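You operate a simulated robot arm through the tools that you are given. There is no shell and no other tool.

Carry out the task below with a simulated robot arm. There is one attempt and no reset: what you move stays moved.

JOB
Seal the loaded blister with the star knob card.
Fine: slide the tray back out.

It is judged by the outcome, as a careful person would: the job done as asked, and still so three seconds after it is handed in. It fails if anything else is knocked over, pushed out of place, dropped, spilled or broken. Lids that push on must go on centred and level and be pressed home; caps that screw on are set level and turned clockwise until they are tight.

ROBOT AND FRAMES
A 7-joint arm with a two-finger gripper, fixed in place. Base frame: the origin is on the floor under the middle of its stand, x ahead of it, y to its left, z up; the work surface is at about z = 740. Units: mm, rad, N and s.
With the tool pointing down near the work surface it reaches from about 320 to 720 mm from the base axis. Its first joint turns from -1.152 to 1.152 rad. Payload 2.45 kg.
The TCP is the grasp point between the finger pads, 26 mm short of the fingertips. In the tool frame z runs along the fingers and y along their closing line. The gripper opens to 96 mm; its body begins 69 mm behind the TCP.
Orientation is that of the tool frame in the base frame, as a unit quaternion [x, y, z, w]. With the fingers straight down and closing along the base's y, the tool's x points along the base's -x, its y along +y and its z along -z.

CONTROLS
- The arm moves only by the tool play_rows. Its arguments are lists of equal length, an entry for each row: "dp": the shift along the tool's x, y, z in mm, a list of three; "turn": the turn, a rotation vector about the tool's x, y, z in rad, a list of three; "claw": the closure in counts, from 0 (fully open) to 255 (shut). In form: {"dp": [[x, y, z], ...], "turn": [[ax, ay, az], ...], "claw": [claw, ...]}. A call has 1 to 20 rows; each row is the pose to reach, as a shift and turn from the pose commanded when the call began, along the tool's axes at that moment. A row lasts 0.2 s, in which the tool goes at most 50 mm and 0.15 rad; a call with a longer step from one row to the next is refused whole, and so is a gripper value outside its range. Where a pose cannot be reached the arm comes as near as it can. A force on the tool above 50 N (or 10 N above the force at the start of the call, whichever is more), or a blocked arm, ends the call early, and 0.2 s more pass. The fingers move at their own pace (about 50 mm/s each) and stop on an object; they squeeze with about 34 N. The grip force told is the motor's: it shows also when the fingers shut on nothing. Time passes only in rows, and 0.2 s behind the last, so rows that repeat a pose let the fingers close. The reply holds the time, the measured pose of the TCP, the force on the tool along the base axes, the opening and the grip force, in the units named above and with some noise, with the torque about the TCP (base axes, N m) and any sound that the robot's microphone picked up.
- Cameras (640 x 400 px; columns grow to the right, rows downward): "scene" is fixed at [155.5, -398.6, 1400.4]; the picture's right is [0.81, -0.58, 0.00], its down [-0.45, -0.63, -0.64] and it looks along [0.37, 0.52, -0.77] (base axes); focal length 332 px, centre (320, 200). "wrist" rides on the gripper at [82, 3, -98] in the tool frame; the picture's right is [-0.04, 1.00, 0.00], its down [-0.73, -0.03, -0.68] and it looks along [-0.68, -0.03, 0.73] (tool axes); focal length 256 px, centre (320, 200). There is no depth. A picture from a camera that has moved, and an enlarged one, comes with that camera's place and axes in the base frame and with its lens.
- grab_frame(camera): a new picture of that camera. The clock stands still meanwhile.
- enlarge(camera, box): a new picture of the part [left, top, right, bottom] of that camera's present view, enlarged. The clock stands still meanwhile.
- hand_in(): hands the job in; it is judged then, once.

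Places have to be worked out from the pictures, the camera data and where the tool is seen. Open the gripper and draw the arm clear of the work before you hand the job in, unless the task says otherwise.

The tools are called after "Emit:" as a command line: name --argument value ..., lists and objects as JSON in quotes. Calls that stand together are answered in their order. play_rows: Moves the arm, as the interface text tells. Its arguments: {"type":"object","properties":{"dp":{"type":"array","items":{"type":"array","items":{"type":"number"}}},"turn":{"type":"array","items":{"type":"array","items":{"type":"number"}}},"claw":{"type":"array","items":{"type":"number"}}},"required":["dp","turn","claw"]} The other tools are called the same way: grab_frame (camera) takes a picture; enlarge (camera, box) takes an enlarged picture of a part of a camera's view; hand_in () hands the job in.

At the start:

```text
t: 0.0
ee_pos: [339.2, -48.4, 1096.3]
ee_rot: [-0.001, 1.0, 0.0, -0.001]
contact_force: [-0.2, -0.1, -0.1]
torque: [-0.02, -0.01, 0.0]
width: 95.8
gripper_force: 0.1
```

scene: 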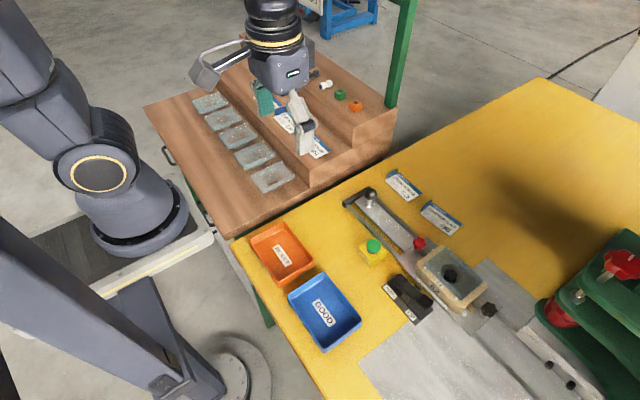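
wrist: 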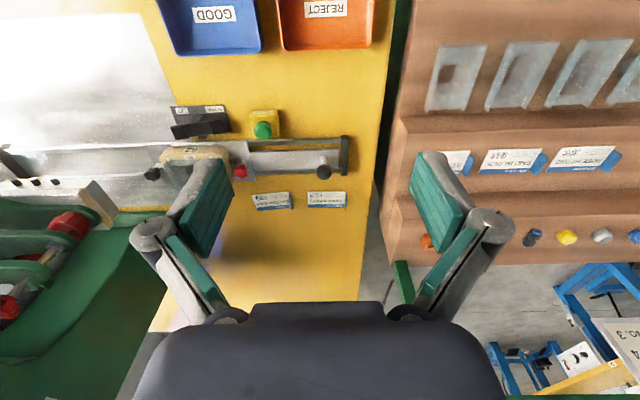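

I start by looking closely at the scene from both cameras to find the blisters, the cards, the tray and the sealing machine.

Emit:
enlarge --camera "scene" --box '[320, 150, 520, 340]'

Emit:
enlarge --camera "scene" --box '[180, 60, 400, 200]'

Emit:
enlarge --camera "wrist" --box '[130, 80, 370, 230]'

Emit:
enlarge --camera "wrist" --box '[400, 30, 640, 250]'

Emit:
enlarge --camera "scene" --box '[460, 220, 640, 400]'

```text
2.11 times, centred on (420, 245) of scene
camera zoom: at [155.5, -398.6, 1400.4], right [0.81, -0.58, 0.0], down [-0.45, -0.63, -0.64], along [0.37, 0.52, -0.77], focal length 700 px, centre (110, 105)
```

zoom: 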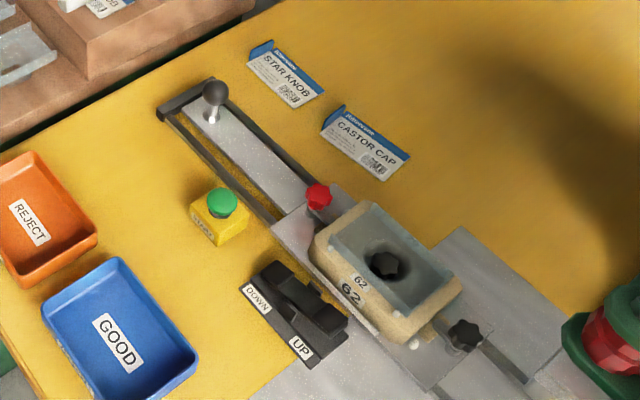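

```text
2.86 times, centred on (290, 130) of scene
camera zoom: at [155.5, -398.6, 1400.4], right [0.81, -0.58, 0.0], down [-0.45, -0.63, -0.64], along [0.37, 0.52, -0.77], focal length 950 px, centre (406, 400)
```

zoom: 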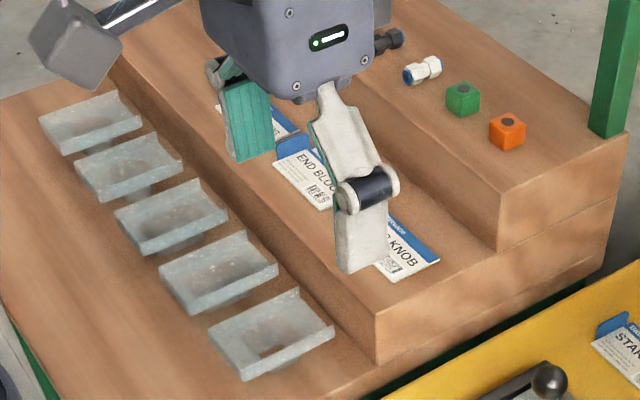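

```text
2.67 times, centred on (250, 155) of wrist
camera zoom: at [257.1, -45.4, 1194.5], right [0.04, 1.0, 0.0], down [0.73, -0.03, 0.68], along [0.68, -0.03, -0.73], focal length 683 px, centre (507, 320)
```

zoom: 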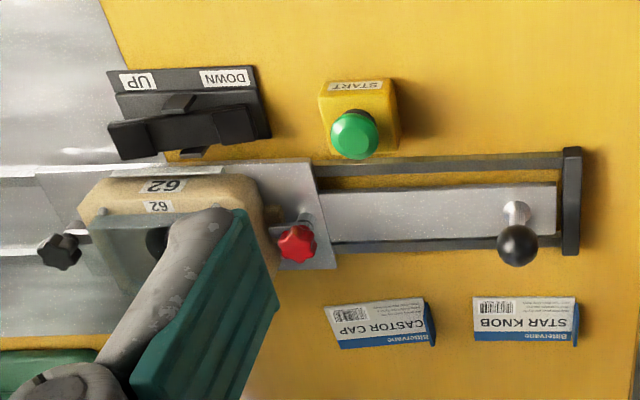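

```text
1.82 times, centred on (520, 140) of wrist
camera zoom: at [257.1, -45.4, 1194.5], right [0.04, 1.0, 0.0], down [0.73, -0.03, 0.68], along [0.68, -0.03, -0.73], focal length 465 px, centre (-44, 309)
```

zoom: 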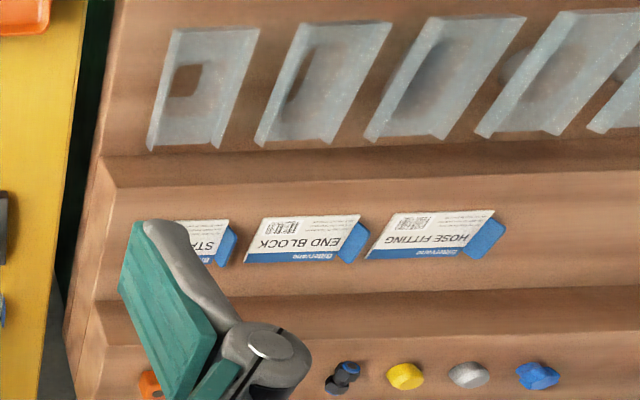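

```text
2.22 times, centred on (550, 310) of scene
camera zoom: at [155.5, -398.6, 1400.4], right [0.81, -0.58, 0.0], down [-0.45, -0.63, -0.64], along [0.37, 0.52, -0.77], focal length 738 px, centre (-191, -44)
```

zoom: 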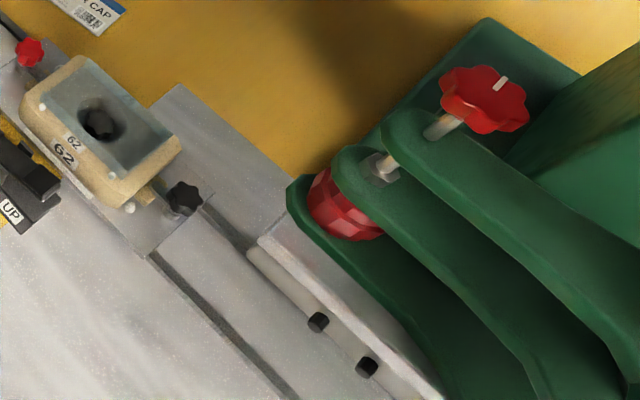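

The nest with the loaded blister sits near (525, -295), the STAR KNOB card on the yellow table near (681, -48), and the press is further toward -y. I move to a viewpoint nearer the nest to look at it, staying high.

Emit:
play_rows --dp '[[-8, -30, 20], [-16, -62, 45], [-24, -93, 70], [-32, -125, 95], [-40, -156, 115], [-48, -187, 140], [-56, -218, 160], [-60, -240, 170]]' --turn '[[0, 0, 0], [0, 0, 0], [0, 0, 0], [0, 0, 0], [0, 0, 0], [0, 0, 0], [0, 0, 0], [0, 0, 0]]' --claw '[0, 0, 0, 0, 0, 0, 0, 0]'

Emit:
grab_frame --camera "wrist"

Emit:
grab_frame --camera "scene"

```text
t: 1.8
ee_pos: [396.5, -290.7, 927.1]
ee_rot: [0.0, 1.0, 0.001, 0.0]
contact_force: [-0.1, -0.4, -1.2]
torque: [0.0, -0.02, -0.02]
width: 96.1
gripper_force: 0.0
```

```text
taken
camera wrist: at [316.4, -286.0, 1024.3], right [0.04, 1.0, 0.0], down [0.73, -0.03, 0.68], along [0.68, -0.03, -0.73], focal length 256 px, centre (320, 200)
```

wrist: 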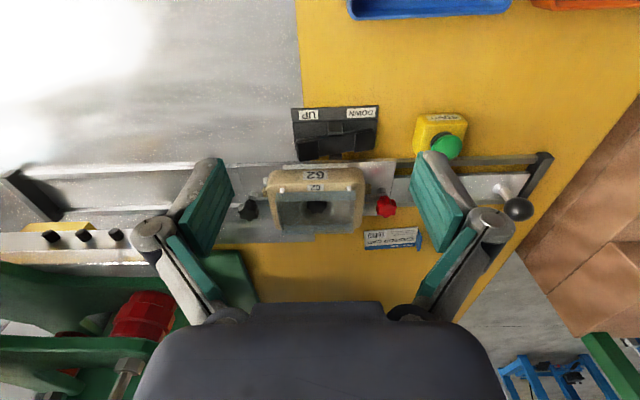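

```text
taken
```

scene: 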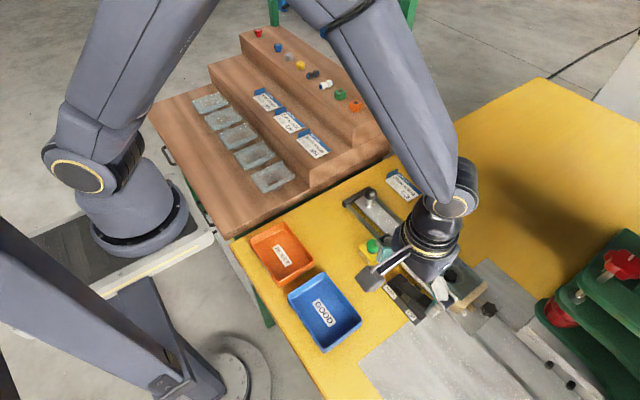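

The wrist now looks at the nest; I enlarge the parts to read the nest, the rails, the switch, the button and the press.

Emit:
enlarge --camera "wrist" --box '[230, 90, 430, 260]'

Emit:
enlarge --camera "wrist" --box '[0, 140, 240, 400]'

Emit:
enlarge --camera "wrist" --box '[400, 90, 560, 260]'

Emit:
enlarge --camera "scene" --box '[240, 80, 400, 180]'

```text
2.35 times, centred on (330, 175) of wrist
camera zoom: at [316.4, -286.0, 1024.3], right [0.04, 1.0, 0.0], down [0.73, -0.03, 0.68], along [0.68, -0.03, -0.73], focal length 602 px, centre (296, 259)
```

zoom: 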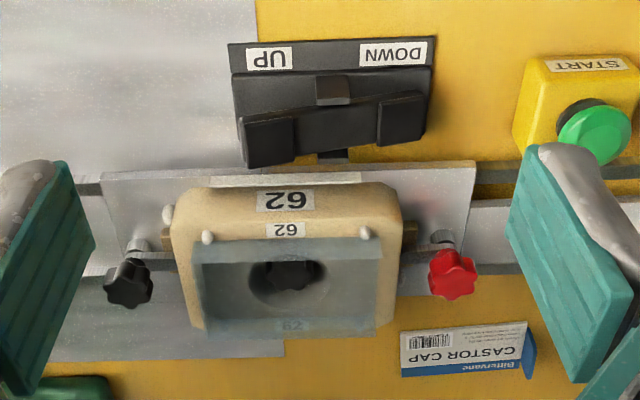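

```text
1.54 times, centred on (120, 270) of wrist
camera zoom: at [316.4, -286.0, 1024.3], right [0.04, 1.0, 0.0], down [0.73, -0.03, 0.68], along [0.68, -0.03, -0.73], focal length 394 px, centre (628, 92)
```

zoom: 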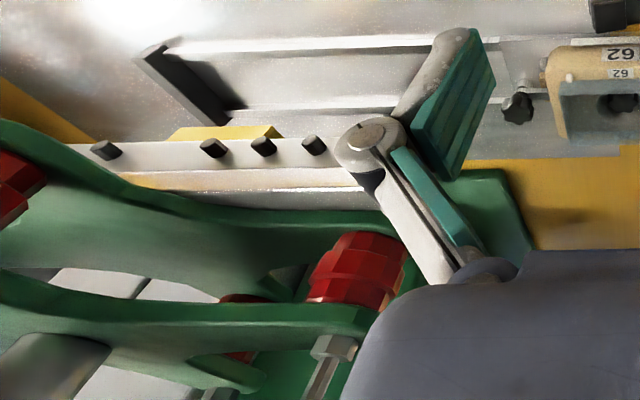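

```text
2.35 times, centred on (480, 175) of wrist
camera zoom: at [316.4, -286.0, 1024.3], right [0.04, 1.0, 0.0], down [0.73, -0.03, 0.68], along [0.68, -0.03, -0.73], focal length 602 px, centre (-56, 259)
```

zoom: 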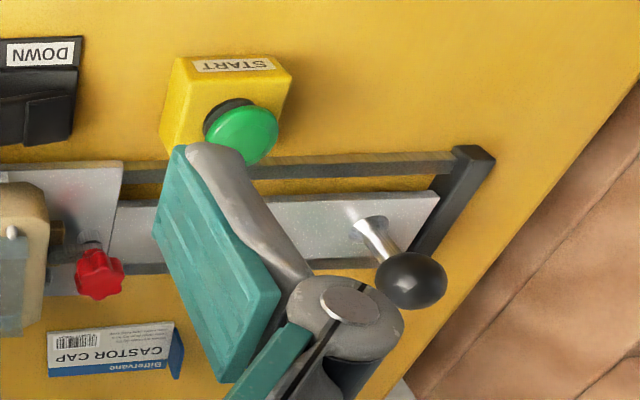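

```text
4.00 times, centred on (320, 130) of scene
camera zoom: at [155.5, -398.6, 1400.3], right [0.81, -0.58, 0.0], down [-0.45, -0.63, -0.64], along [0.37, 0.52, -0.77], focal length 1329 px, centre (320, 480)
```

zoom: 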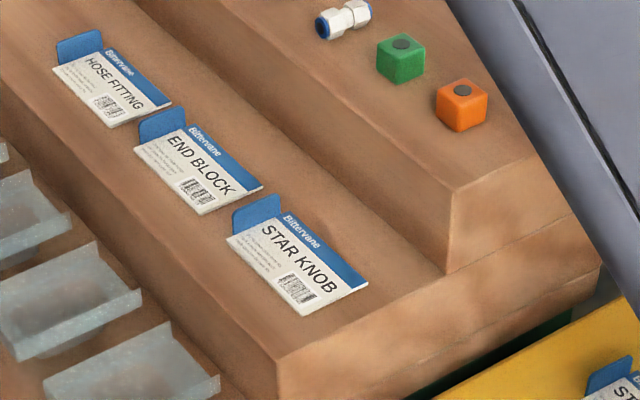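

The layout is clear near the nest, but not the press. I raise the tool and turn it 90° so that the wrist camera looks along -y, down the rails to the press.

Emit:
play_rows --dp '[[-5, 10, -10], [-10, 20, -20], [-15, 30, -30], [-20, 40, -40], [-25, 50, -50], [-30, 60, -60], [-35, 70, -70], [-40, 80, -80], [-45, 90, -90], [-50, 95, -95], [-50, 100, -100]]' --turn '[[0, 0, 0.143], [0, 0, 0.286], [0, 0, 0.429], [0, 0, 0.571], [0, 0, 0.714], [0, 0, 0.857], [0, 0, 1.0], [0, 0, 1.142], [0, 0, 1.285], [0, 0, 1.428], [0, 0, 1.571]]' --claw '[0, 0, 0, 0, 0, 0, 0, 0, 0, 0, 0]'

Emit:
grab_frame --camera "wrist"

Emit:
grab_frame --camera "scene"

```text
t: 4.2
ee_pos: [450.2, -189.9, 1027.1]
ee_rot: [0.709, 0.706, 0.0, 0.0]
contact_force: [0.4, -0.3, -0.5]
torque: [0.05, 0.02, -0.01]
width: 96.0
gripper_force: 0.0
```

```text
taken
camera wrist: at [452.9, -107.0, 1124.5], right [1.0, -0.04, 0.0], down [-0.03, -0.73, 0.68], along [-0.03, -0.68, -0.73], focal length 256 px, centre (320, 200)
```

wrist: 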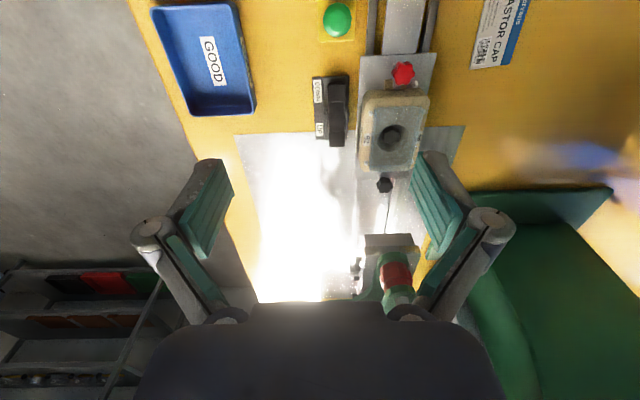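

```text
taken
```

scene: 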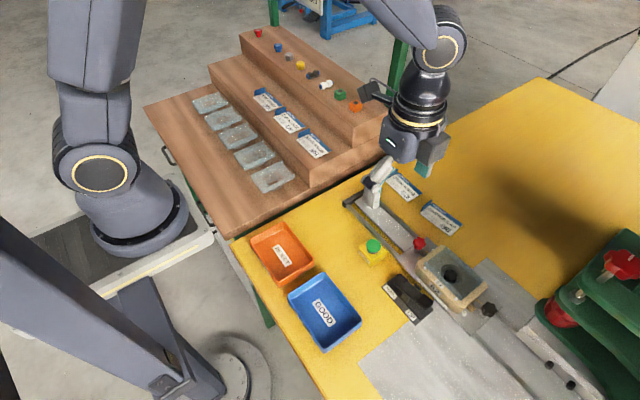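

The gripper hides the press from this angle, so I tilt the tool so that the camera looks flatter along -y towards it.

Emit:
play_rows --dp '[[0, 0, 0], [0, 0, 0], [0, 0, 0], [0, 0, 0]]' --turn '[[0, -0.12, 0], [0, -0.24, 0], [0, -0.36, 0], [0, -0.48, 0]]' --claw '[0, 0, 0, 0]'

Emit:
grab_frame --camera "wrist"

Emit:
enlarge --camera "wrist" --box '[240, 60, 560, 260]'

```text
t: 5.2
ee_pos: [447.9, -189.8, 1027.0]
ee_rot: [0.687, 0.687, -0.168, 0.169]
contact_force: [-0.7, -0.6, 0.0]
torque: [0.02, 0.0, 0.04]
width: 95.8
gripper_force: 0.1
```

```text
taken
camera wrist: at [452.1, -70.9, 1075.5], right [1.0, -0.04, 0.02], down [-0.03, -0.34, 0.94], along [-0.03, -0.94, -0.34], focal length 256 px, centre (320, 200)
```

wrist: 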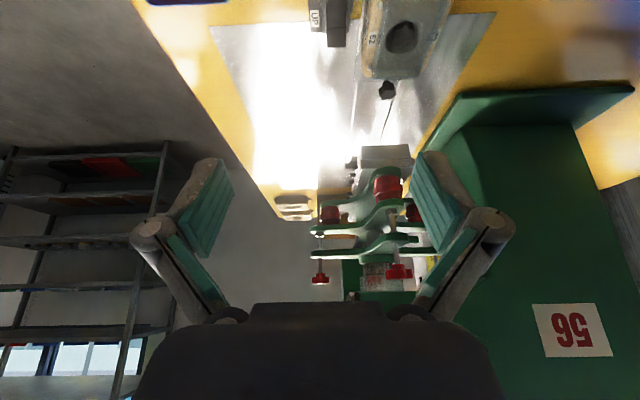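

```text
2.00 times, centred on (400, 160) of wrist
camera zoom: at [452.1, -70.9, 1075.5], right [1.0, -0.04, 0.02], down [-0.03, -0.34, 0.94], along [-0.03, -0.94, -0.34], focal length 512 px, centre (160, 280)
```

zoom: 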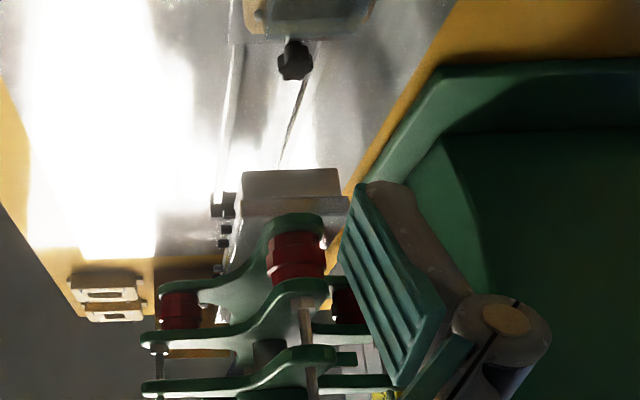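

The press is now clear: a green column with a head over the rails around y ≈ -500 carrying a pale platen, seemingly raised. I undo the tilt, then move for a close view of the nest from the +y side.

Emit:
play_rows --dp '[[0, 0, 0], [0, 0, 0], [0, 0, 0], [0, 0, 0]]' --turn '[[0, 0.12, 0], [0, 0.24, 0], [0, 0.36, 0], [0, 0.48, 0]]' --claw '[0, 0, 0, 0]'

Emit:
play_rows --dp '[[0, 25, 35], [0, 50, 65], [0, 75, 95], [0, 100, 120], [0, 100, 130]]' --turn '[[0, 0, 0], [0, 0, 0], [0, 0, 0], [0, 0, 0], [0, 0, 0]]' --claw '[0, 0, 0, 0, 0]'

Emit:
grab_frame --camera "wrist"

Emit:
enlarge --camera "wrist" --box '[220, 100, 420, 260]'

```text
t: 6.2
ee_pos: [447.9, -189.2, 1027.2]
ee_rot: [0.707, 0.707, 0.001, 0.0]
contact_force: [0.6, 0.5, 0.1]
torque: [0.02, 0.02, -0.01]
width: 95.9
gripper_force: 0.0
```

```text
t: 7.4
ee_pos: [550.4, -187.9, 896.3]
ee_rot: [0.707, 0.707, 0.0, 0.0]
contact_force: [-0.2, 0.0, 0.0]
torque: [0.01, 0.02, 0.0]
width: 96.0
gripper_force: 0.1
```

```text
taken
camera wrist: at [553.4, -106.5, 994.9], right [1.0, -0.04, 0.0], down [-0.03, -0.73, 0.68], along [-0.03, -0.68, -0.73], focal length 256 px, centre (320, 200)
```

wrist: 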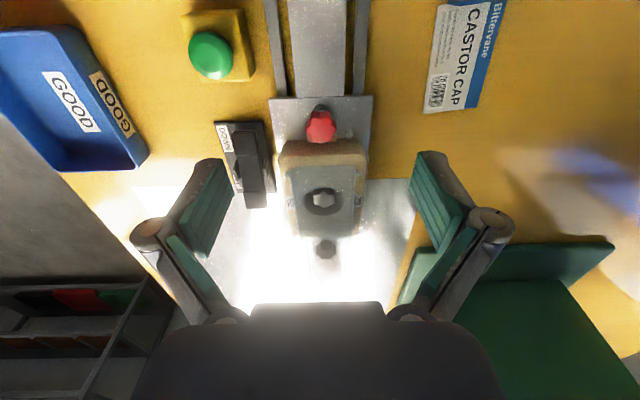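

```text
2.50 times, centred on (320, 180) of wrist
camera zoom: at [553.4, -106.5, 994.9], right [1.0, -0.04, 0.0], down [-0.03, -0.73, 0.68], along [-0.03, -0.68, -0.73], focal length 640 px, centre (320, 250)
```

zoom: 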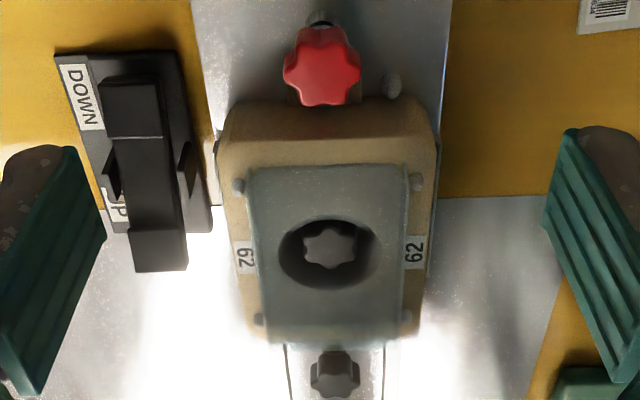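

The nest has four corner pins, with the blister flange between them at about z = 800, centre (549, -300). I check the rocker switch's tilt and the press head height from the scene camera.

Emit:
enlarge --camera "scene" --box '[370, 260, 450, 330]'

Emit:
enlarge --camera "scene" --box '[500, 260, 640, 400]'

Emit:
enlarge --camera "wrist" --box '[180, 100, 300, 220]'

Emit:
enlarge --camera "scene" --box '[410, 230, 510, 330]'

```text
5.71 times, centred on (410, 295) of scene
camera zoom: at [155.5, -398.6, 1400.4], right [0.81, -0.58, 0.0], down [-0.45, -0.63, -0.64], along [0.37, 0.52, -0.77], focal length 1899 px, centre (-194, -343)
```

zoom: 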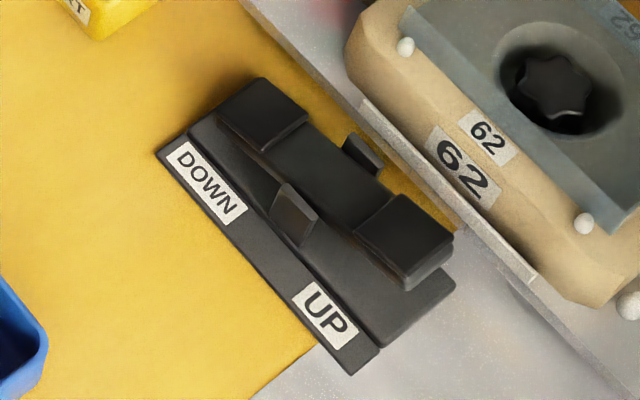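

```text
2.86 times, centred on (570, 330) of scene
camera zoom: at [155.5, -398.6, 1400.4], right [0.81, -0.58, 0.0], down [-0.45, -0.63, -0.64], along [0.37, 0.52, -0.77], focal length 950 px, centre (-394, -171)
```

zoom: 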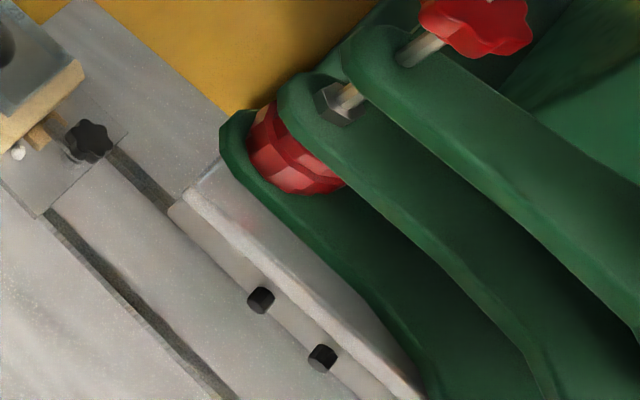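

```text
3.33 times, centred on (240, 160) of wrist
camera zoom: at [553.4, -106.5, 994.9], right [1.0, -0.04, 0.0], down [-0.03, -0.73, 0.68], along [-0.03, -0.68, -0.73], focal length 853 px, centre (587, 333)
```

zoom: 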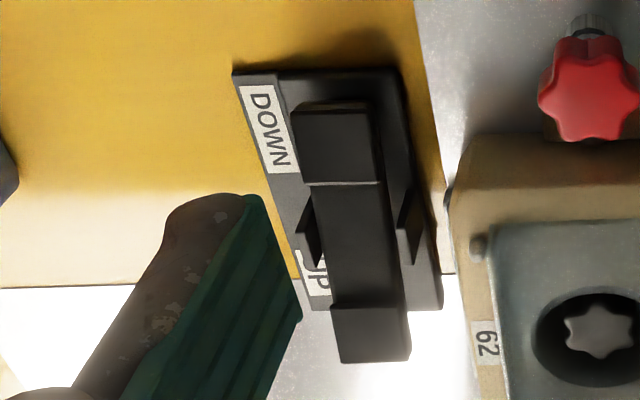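

```text
4.00 times, centred on (460, 280) of scene
camera zoom: at [155.5, -398.6, 1400.4], right [0.81, -0.58, 0.0], down [-0.45, -0.63, -0.64], along [0.37, 0.52, -0.77], focal length 1329 px, centre (-240, -120)
```

zoom: 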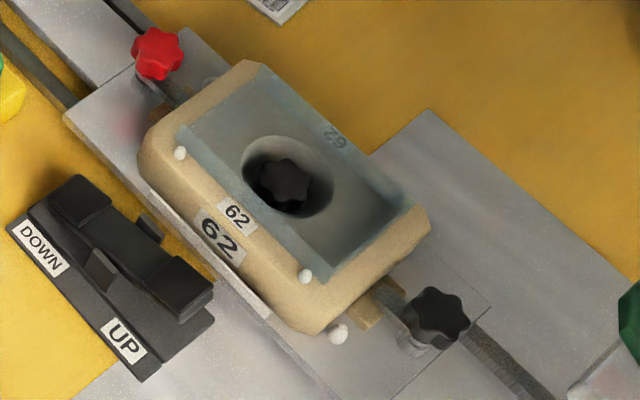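

The rocker's UP end stands raised and its DOWN end is pressed, yet the head looks raised. I tilt the camera closer to the head to measure its real clearance before doing anything.

Emit:
play_rows --dp '[[-12, -8, -10], [-24, -16, -20], [-36, -24, -30], [-42, -30, -36]]' --turn '[[0, -0.13, 0], [0, -0.26, 0], [0, -0.39, 0], [0, -0.52, 0]]' --claw '[0, 0, 0, 0]'

Emit:
grab_frame --camera "wrist"

Emit:
enlarge --camera "wrist" --box '[240, 80, 440, 240]'

```text
t: 8.4
ee_pos: [518.6, -233.0, 931.9]
ee_rot: [0.683, 0.683, -0.182, 0.183]
contact_force: [-0.1, 0.5, -0.3]
torque: [0.02, 0.0, 0.01]
width: 96.2
gripper_force: 0.0
```

```text
taken
camera wrist: at [521.4, -111.3, 976.7], right [1.0, -0.04, 0.02], down [-0.03, -0.3, 0.95], along [-0.03, -0.95, -0.3], focal length 256 px, centre (320, 200)
```

wrist: 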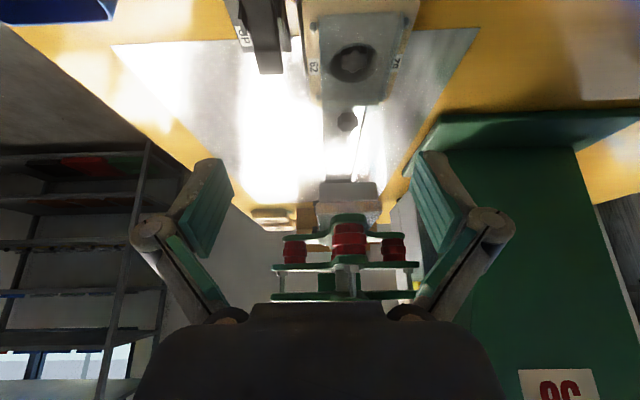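

```text
2.50 times, centred on (340, 160) of wrist
camera zoom: at [521.4, -111.3, 976.7], right [1.0, -0.04, 0.02], down [-0.03, -0.3, 0.95], along [-0.03, -0.95, -0.3], focal length 640 px, centre (270, 300)
```

zoom: 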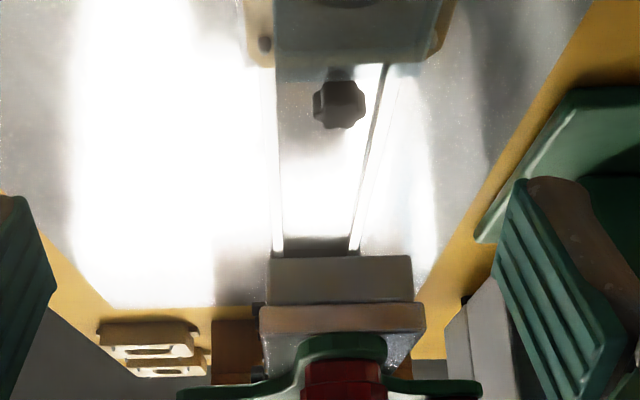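

The platen's underside sits at about z = 849, roughly 47 mm above the nest top, so the head is up. I straighten the tool, turn it back to close along y, and go to look closely at the STAR KNOB card on the table.

Emit:
play_rows --dp '[[0, 0, 0], [0, 0, 0], [0, 0, 0], [0, 0, 0]]' --turn '[[0, 0.13, 0], [0, 0.26, 0], [0, 0.39, 0], [0, 0.52, 0]]' --claw '[0, 0, 0, 0]'

Emit:
play_rows --dp '[[16, 2, 0], [33, 4, 5], [50, 6, 10], [66, 8, 15], [83, 10, 20], [100, 12, 25], [116, 14, 30], [133, 16, 35], [150, 18, 40], [166, 20, 45], [183, 22, 50]]' --turn '[[0, 0, -0.143], [0, 0, -0.286], [0, 0, -0.429], [0, 0, -0.571], [0, 0, -0.714], [0, 0, -0.857], [0, 0, -1.0], [0, 0, -1.142], [0, 0, -1.285], [0, 0, -1.428], [0, 0, -1.571]]' --claw '[0, 0, 0, 0, 0, 0, 0, 0, 0, 0, 0]'

Emit:
grab_frame --camera "wrist"

Emit:
enlarge --camera "wrist" --box '[240, 140, 400, 240]'

Emit:
enlarge --camera "scene" --box '[370, 150, 450, 220]'

Emit:
enlarge --camera "scene" --box '[280, 110, 360, 170]'

```text
t: 9.4
ee_pos: [518.2, -230.8, 933.0]
ee_rot: [0.707, 0.707, 0.002, 0.0]
contact_force: [-0.1, 1.0, 0.0]
torque: [0.02, -0.01, -0.01]
width: 95.9
gripper_force: 0.1
```

```text
t: 11.8
ee_pos: [541.1, -48.9, 883.0]
ee_rot: [-0.001, 1.0, 0.0, 0.001]
contact_force: [0.0, 0.5, -0.1]
torque: [0.0, -0.01, 0.02]
width: 96.0
gripper_force: 0.0
```

```text
taken
camera wrist: at [458.5, -44.7, 979.8], right [0.04, 1.0, 0.0], down [0.73, -0.03, 0.68], along [0.68, -0.03, -0.73], focal length 256 px, centre (320, 200)
```

wrist: 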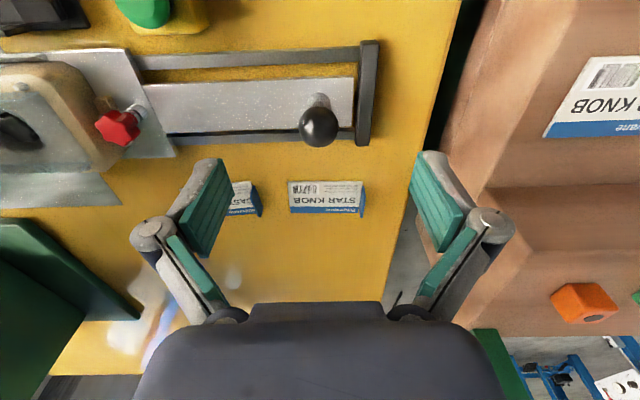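

```text
4.00 times, centred on (320, 190) of wrist
camera zoom: at [458.5, -44.7, 979.8], right [0.04, 1.0, 0.0], down [0.73, -0.03, 0.68], along [0.68, -0.03, -0.73], focal length 1024 px, centre (320, 240)
```

zoom: 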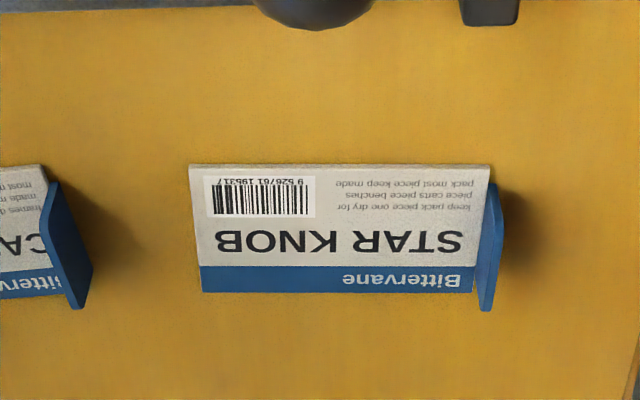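

```text
5.71 times, centred on (410, 185) of scene
camera zoom: at [155.5, -398.6, 1400.4], right [0.81, -0.58, 0.0], down [-0.45, -0.63, -0.64], along [0.37, 0.52, -0.77], focal length 1899 px, centre (-194, 286)
```

zoom: 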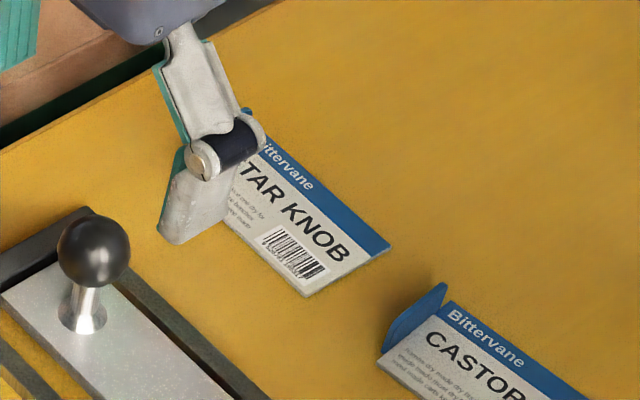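

```text
6.67 times, centred on (320, 140) of scene
camera zoom: at [155.5, -398.6, 1400.4], right [0.81, -0.58, 0.0], down [-0.45, -0.63, -0.64], along [0.37, 0.52, -0.77], focal length 2216 px, centre (320, 600)
```

zoom: 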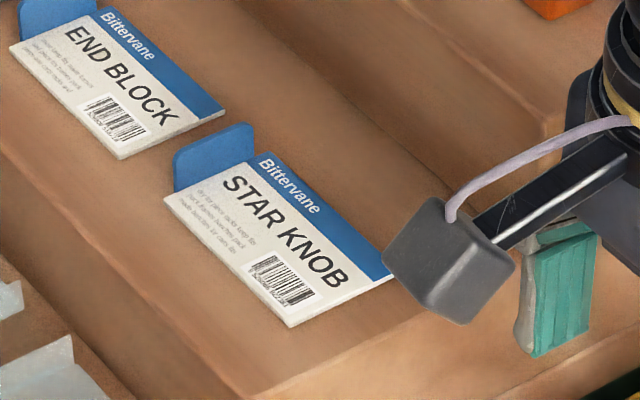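

The table card is about 90 × 55 mm, centred near (678, -48), with an upright tab about 20 mm tall along its +y end at y ≈ -3. I move above that tab with the fingers partly closed and take a look.

Emit:
play_rows --dp '[[-30, 10, 0], [-60, 20, 0], [-90, 30, 0], [-115, 38, 10], [-137, 45, 30], [-137, 45, 50]]' --turn '[[0, 0, 0], [0, 0, 0], [0, 0, 0], [0, 0, 0], [0, 0, 0], [0, 0, 0]]' --claw '[130, 130, 130, 130, 130, 130]'

Emit:
grab_frame --camera "wrist"

Emit:
enlarge --camera "wrist" --box '[160, 60, 420, 220]'

Emit:
enlarge --camera "scene" --box '[360, 120, 460, 220]'

```text
t: 13.2
ee_pos: [678.6, -5.6, 831.5]
ee_rot: [0.0, 1.0, 0.0, 0.001]
contact_force: [0.3, -0.8, 0.4]
torque: [-0.03, -0.01, 0.02]
width: 46.9
gripper_force: 0.1
```

```text
taken
camera wrist: at [596.4, -1.1, 929.1], right [0.04, 1.0, 0.0], down [0.73, -0.03, 0.68], along [0.68, -0.03, -0.73], focal length 256 px, centre (320, 200)
```

wrist: 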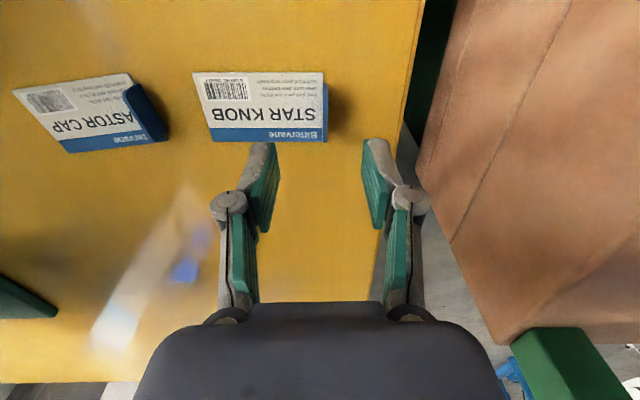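

```text
2.46 times, centred on (290, 140) of wrist
camera zoom: at [596.4, -1.1, 929.1], right [0.04, 1.0, 0.0], down [0.73, -0.03, 0.68], along [0.68, -0.03, -0.73], focal length 630 px, centre (394, 348)
```

zoom: 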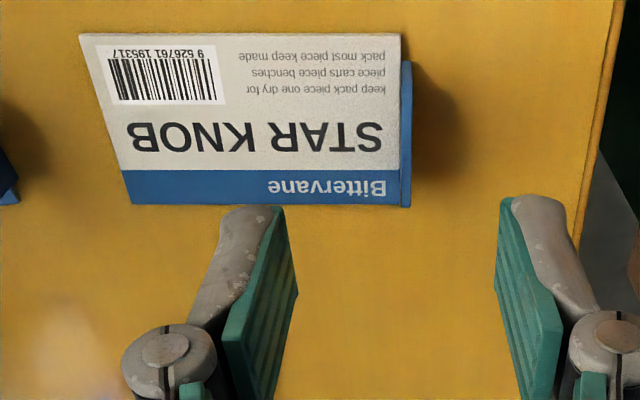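

```text
4.00 times, centred on (410, 170) of scene
camera zoom: at [155.5, -398.6, 1400.4], right [0.81, -0.58, 0.0], down [-0.45, -0.63, -0.64], along [0.37, 0.52, -0.77], focal length 1329 px, centre (-40, 320)
```

zoom: 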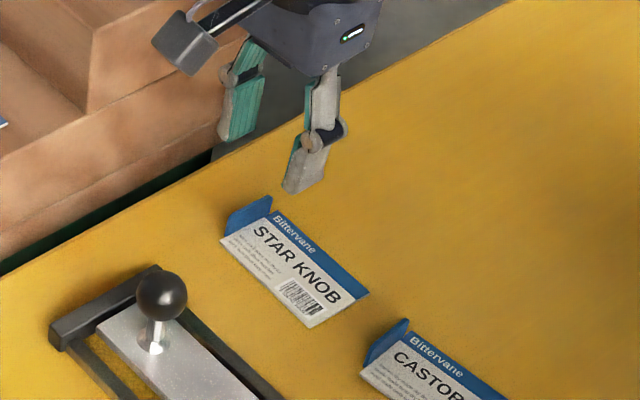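

The tab is at y ≈ -2, centred x ≈ 679, and the card is turned about 0.045 rad clockwise seen from above. I match that turn, lower the fingertips to about 5 mm above the table around the tab, and then look before closing.

Emit:
play_rows --dp '[[0, 3.6, 10], [0, 3.6, 30], [0, 3.6, 48], [0, 3.6, 59]]' --turn '[[0, 0, 0.045], [0, 0, 0.045], [0, 0, 0.045], [0, 0, 0.045]]' --claw '[130, 130, 130, 130]'

Emit:
enlarge --camera "wrist" --box '[160, 60, 420, 220]'

Emit:
enlarge --camera "scene" --box '[360, 140, 440, 220]'

```text
t: 14.2
ee_pos: [677.1, -0.1, 772.9]
ee_rot: [0.023, 1.0, 0.0, 0.0]
contact_force: [-0.4, -0.6, 0.0]
torque: [0.03, 0.01, 0.01]
width: 46.7
gripper_force: 0.2
```

```text
2.46 times, centred on (290, 140) of wrist
camera zoom: at [595.8, 6.6, 871.5], right [0.09, 1.0, 0.0], down [0.73, -0.06, 0.68], along [0.68, -0.06, -0.73], focal length 630 px, centre (394, 348)
```

zoom: 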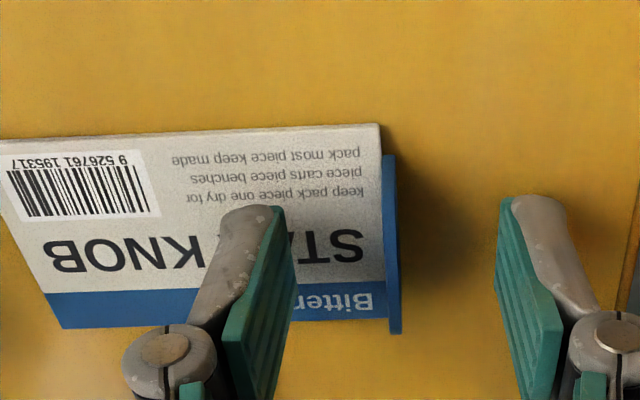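

```text
5.00 times, centred on (400, 180) of scene
camera zoom: at [155.5, -398.6, 1400.4], right [0.81, -0.58, 0.0], down [-0.45, -0.63, -0.64], along [0.37, 0.52, -0.77], focal length 1662 px, centre (-80, 300)
```

zoom: 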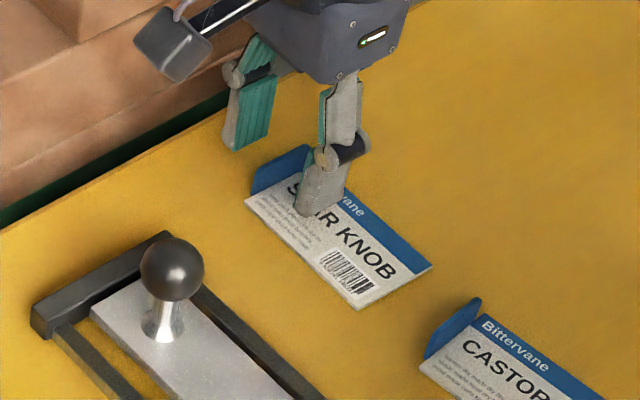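

The tab stands centred between the fingers, which are about 5 mm clear of the card. I lower 2 mm more and close on the tab.

Emit:
play_rows --dp '[[0, 0, 2], [0, 0, 2], [0, 0, 2], [0, 0, 2], [0, 0, 2], [0, 0, 2], [0, 0, 2], [0, 0, 2]]' --turn '[[0, 0, 0], [0, 0, 0], [0, 0, 0], [0, 0, 0], [0, 0, 0], [0, 0, 0], [0, 0, 0], [0, 0, 0]]' --claw '[130, 170, 210, 240, 255, 255, 255, 255]'

Emit:
grab_frame --camera "wrist"

Emit:
enlarge --camera "scene" --box '[360, 140, 440, 220]'

```text
t: 16.0
ee_pos: [678.2, -0.8, 771.8]
ee_rot: [0.023, 1.0, 0.0, 0.0]
contact_force: [-0.6, 0.7, -0.2]
torque: [-0.01, 0.0, 0.01]
width: 6.0
gripper_force: 31.4
```

```text
taken
camera wrist: at [596.3, 6.8, 869.9], right [0.09, 1.0, 0.0], down [0.73, -0.06, 0.68], along [0.68, -0.06, -0.73], focal length 256 px, centre (320, 200)
```

wrist: 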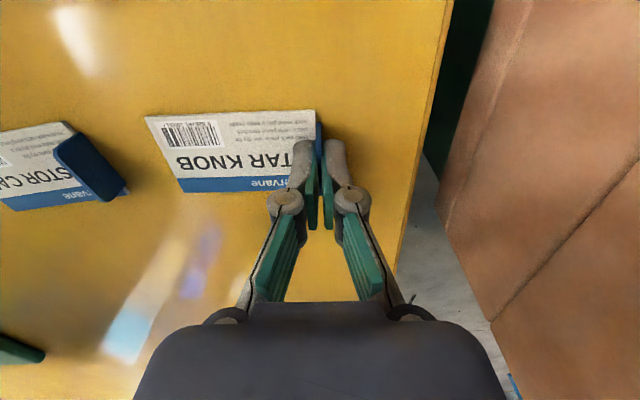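

```text
5.00 times, centred on (400, 180) of scene
camera zoom: at [155.5, -398.6, 1400.4], right [0.81, -0.58, 0.0], down [-0.45, -0.63, -0.64], along [0.37, 0.52, -0.77], focal length 1662 px, centre (-80, 300)
```

zoom: 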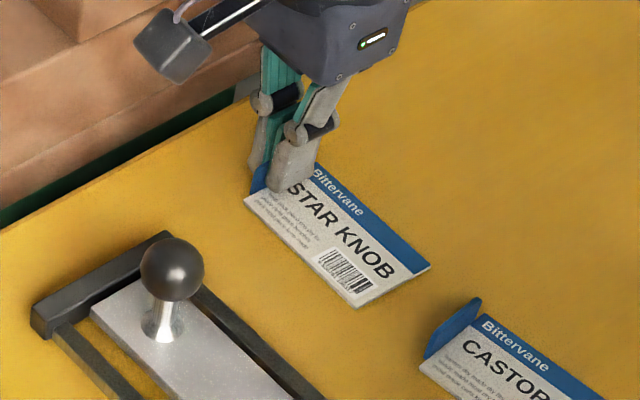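

The fingers hold the tab (opening 6 mm, about 31 N). I lift slowly and check that the card comes up level.

Emit:
play_rows --dp '[[0, 0, -5], [0, 0, -15], [0, 0, -30], [0, 0, -50], [0, 0, -70], [0, 0, -90]]' --turn '[[0, 0, 0], [0, 0, 0], [0, 0, 0], [0, 0, 0], [0, 0, 0], [0, 0, 0]]' --claw '[255, 255, 255, 255, 255, 255]'

Emit:
grab_frame --camera "wrist"

Emit:
enlarge --camera "scene" --box '[360, 120, 440, 200]'

```text
t: 17.4
ee_pos: [678.3, -1.1, 861.7]
ee_rot: [0.023, 1.0, 0.0, 0.0]
contact_force: [-0.1, -0.9, 0.5]
torque: [0.0, -0.01, 0.03]
width: 6.0
gripper_force: 30.5
```

```text
taken
camera wrist: at [596.6, 6.3, 959.0], right [0.09, 1.0, 0.0], down [0.73, -0.06, 0.68], along [0.68, -0.06, -0.73], focal length 256 px, centre (320, 200)
```

wrist: 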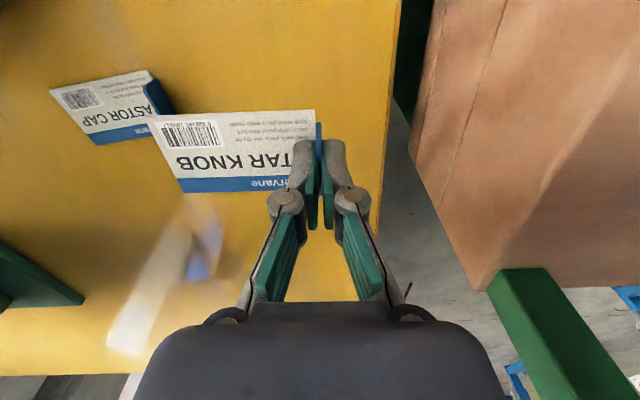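

```text
5.00 times, centred on (400, 160) of scene
camera zoom: at [155.5, -398.6, 1400.4], right [0.81, -0.58, 0.0], down [-0.45, -0.63, -0.64], along [0.37, 0.52, -0.77], focal length 1662 px, centre (-80, 400)
```

zoom: 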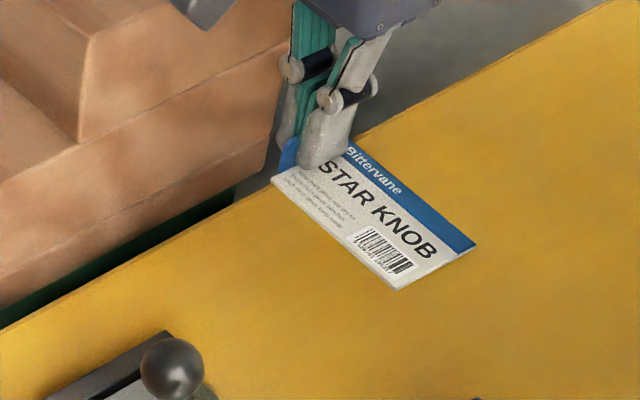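

The card is up and level: in the tool frame its centre is about (-1, -46, 30). I carry it over the nest at a safe height, turning it square with the rails.

Emit:
play_rows --dp '[[5, -11, -8], [15, -33, -8], [30, -65, -8], [45, -97, -8], [60, -130, -8], [75, -163, -8], [90, -195, -8], [103, -224, -8], [113, -246, -8], [118.2, -256.9, -8], [118.2, -256.9, -8]]' --turn '[[0, 0, -0.005], [0, 0, -0.015], [0, 0, -0.025], [0, 0, -0.035], [0, 0, -0.045], [0, 0, -0.045], [0, 0, -0.045], [0, 0, -0.045], [0, 0, -0.045], [0, 0, -0.045], [0, 0, -0.045]]' --claw '[255, 255, 255, 255, 255, 255, 255, 255, 255, 255, 255]'

Emit:
grab_frame --camera "wrist"

Emit:
enlarge --camera "wrist" --box '[140, 60, 380, 210]'

Emit:
enlarge --camera "scene" --box '[390, 210, 510, 330]'

```text
t: 19.8
ee_pos: [548.2, -251.6, 868.1]
ee_rot: [0.0, 1.0, 0.0, -0.001]
contact_force: [0.2, 0.5, -0.4]
torque: [0.0, -0.03, 0.01]
width: 6.0
gripper_force: 30.7
```

```text
taken
camera wrist: at [466.9, -247.0, 967.0], right [0.04, 1.0, 0.0], down [0.73, -0.03, 0.68], along [0.68, -0.03, -0.73], focal length 256 px, centre (320, 200)
```

wrist: 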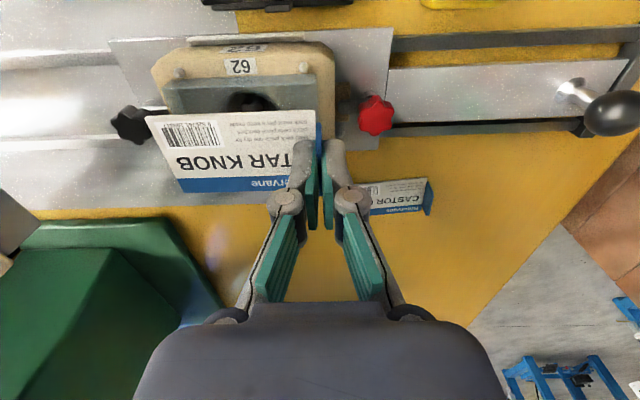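

```text
2.67 times, centred on (260, 135) of wrist
camera zoom: at [466.9, -247.0, 967.0], right [0.04, 1.0, 0.0], down [0.73, -0.03, 0.68], along [0.68, -0.03, -0.73], focal length 683 px, centre (480, 373)
```

zoom: 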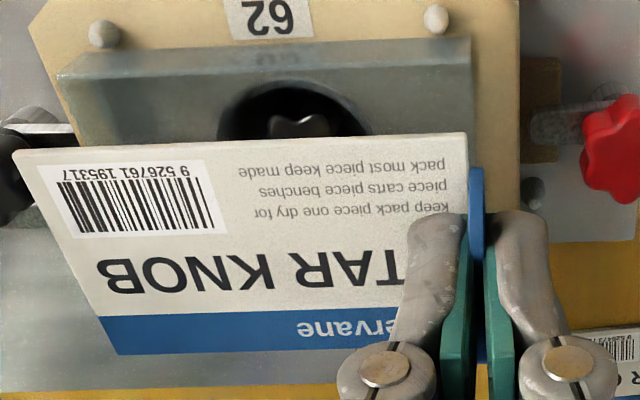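

```text
3.33 times, centred on (450, 270) of scene
camera zoom: at [155.5, -398.6, 1400.4], right [0.81, -0.58, 0.0], down [-0.45, -0.63, -0.64], along [0.37, 0.52, -0.77], focal length 1108 px, centre (-113, -33)
```

zoom: 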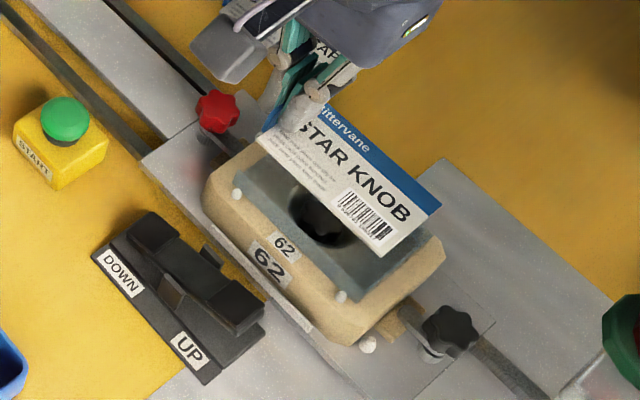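

The card hovers over the nest, aligned. I zoom in on the blister's edge and pins to find its exact extent before lowering.

Emit:
enlarge --camera "wrist" --box '[150, 50, 330, 130]'

Emit:
enlarge --camera "scene" --box '[425, 250, 485, 310]'

```text
3.56 times, centred on (240, 90) of wrist
camera zoom: at [466.9, -247.0, 967.0], right [0.04, 1.0, 0.0], down [0.73, -0.03, 0.68], along [0.68, -0.03, -0.73], focal length 910 px, centre (604, 591)
```

zoom: 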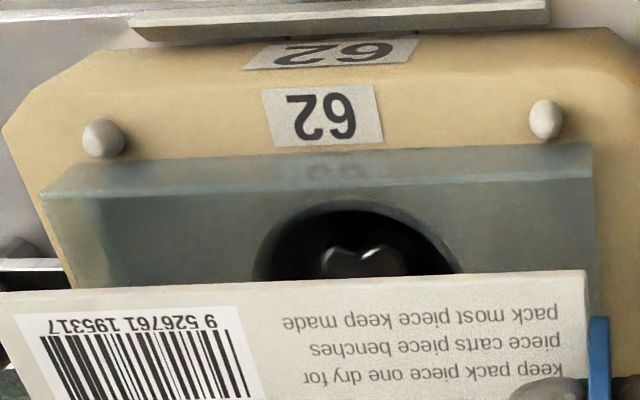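

```text
6.67 times, centred on (455, 280) of scene
camera zoom: at [155.5, -398.6, 1400.4], right [0.81, -0.58, 0.0], down [-0.45, -0.63, -0.64], along [0.37, 0.52, -0.77], focal length 2216 px, centre (-580, -333)
```

zoom: 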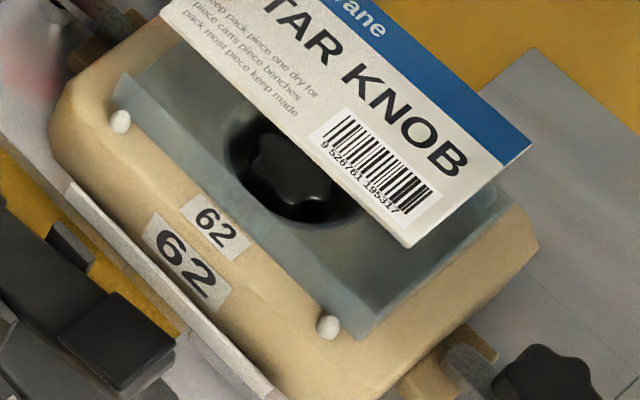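

The blister's top rim stands at about z = 812, above the pins. I shift the tool to get a nearly straight-down view of the nest beside the held card so I can measure its rim precisely.

Emit:
play_rows --dp '[[-5, -10, -15], [-15, -25, -28], [-25, -42, -32], [-28.8, -49.4, -32]]' --turn '[[0, 0, 0], [0, 0, 0], [0, 0, 0], [0, 0, 0]]' --claw '[255, 255, 255, 255]'

Emit:
grab_frame --camera "wrist"

Emit:
enlarge --camera "wrist" --box '[220, 0, 420, 125]'

```text
t: 20.8
ee_pos: [577.3, -300.3, 902.3]
ee_rot: [0.0, 1.0, 0.0, 0.0]
contact_force: [-0.1, 1.0, 1.0]
torque: [0.01, -0.03, 0.01]
width: 6.1
gripper_force: 30.2
```

```text
taken
camera wrist: at [495.4, -296.6, 999.4], right [0.04, 1.0, 0.0], down [0.73, -0.03, 0.68], along [0.68, -0.03, -0.73], focal length 256 px, centre (320, 200)
```

wrist: 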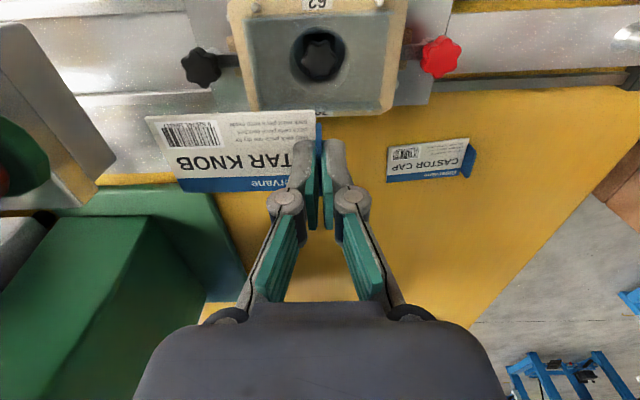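

```text
3.20 times, centred on (320, 62) of wrist
camera zoom: at [495.4, -296.6, 999.4], right [0.04, 1.0, 0.0], down [0.73, -0.03, 0.68], along [0.68, -0.03, -0.73], focal length 819 px, centre (320, 640)
```

zoom: 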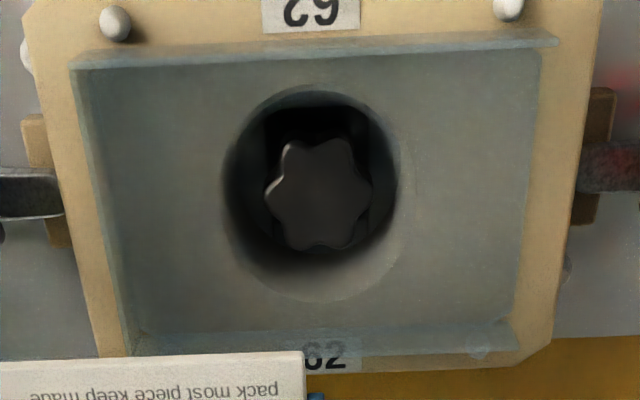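

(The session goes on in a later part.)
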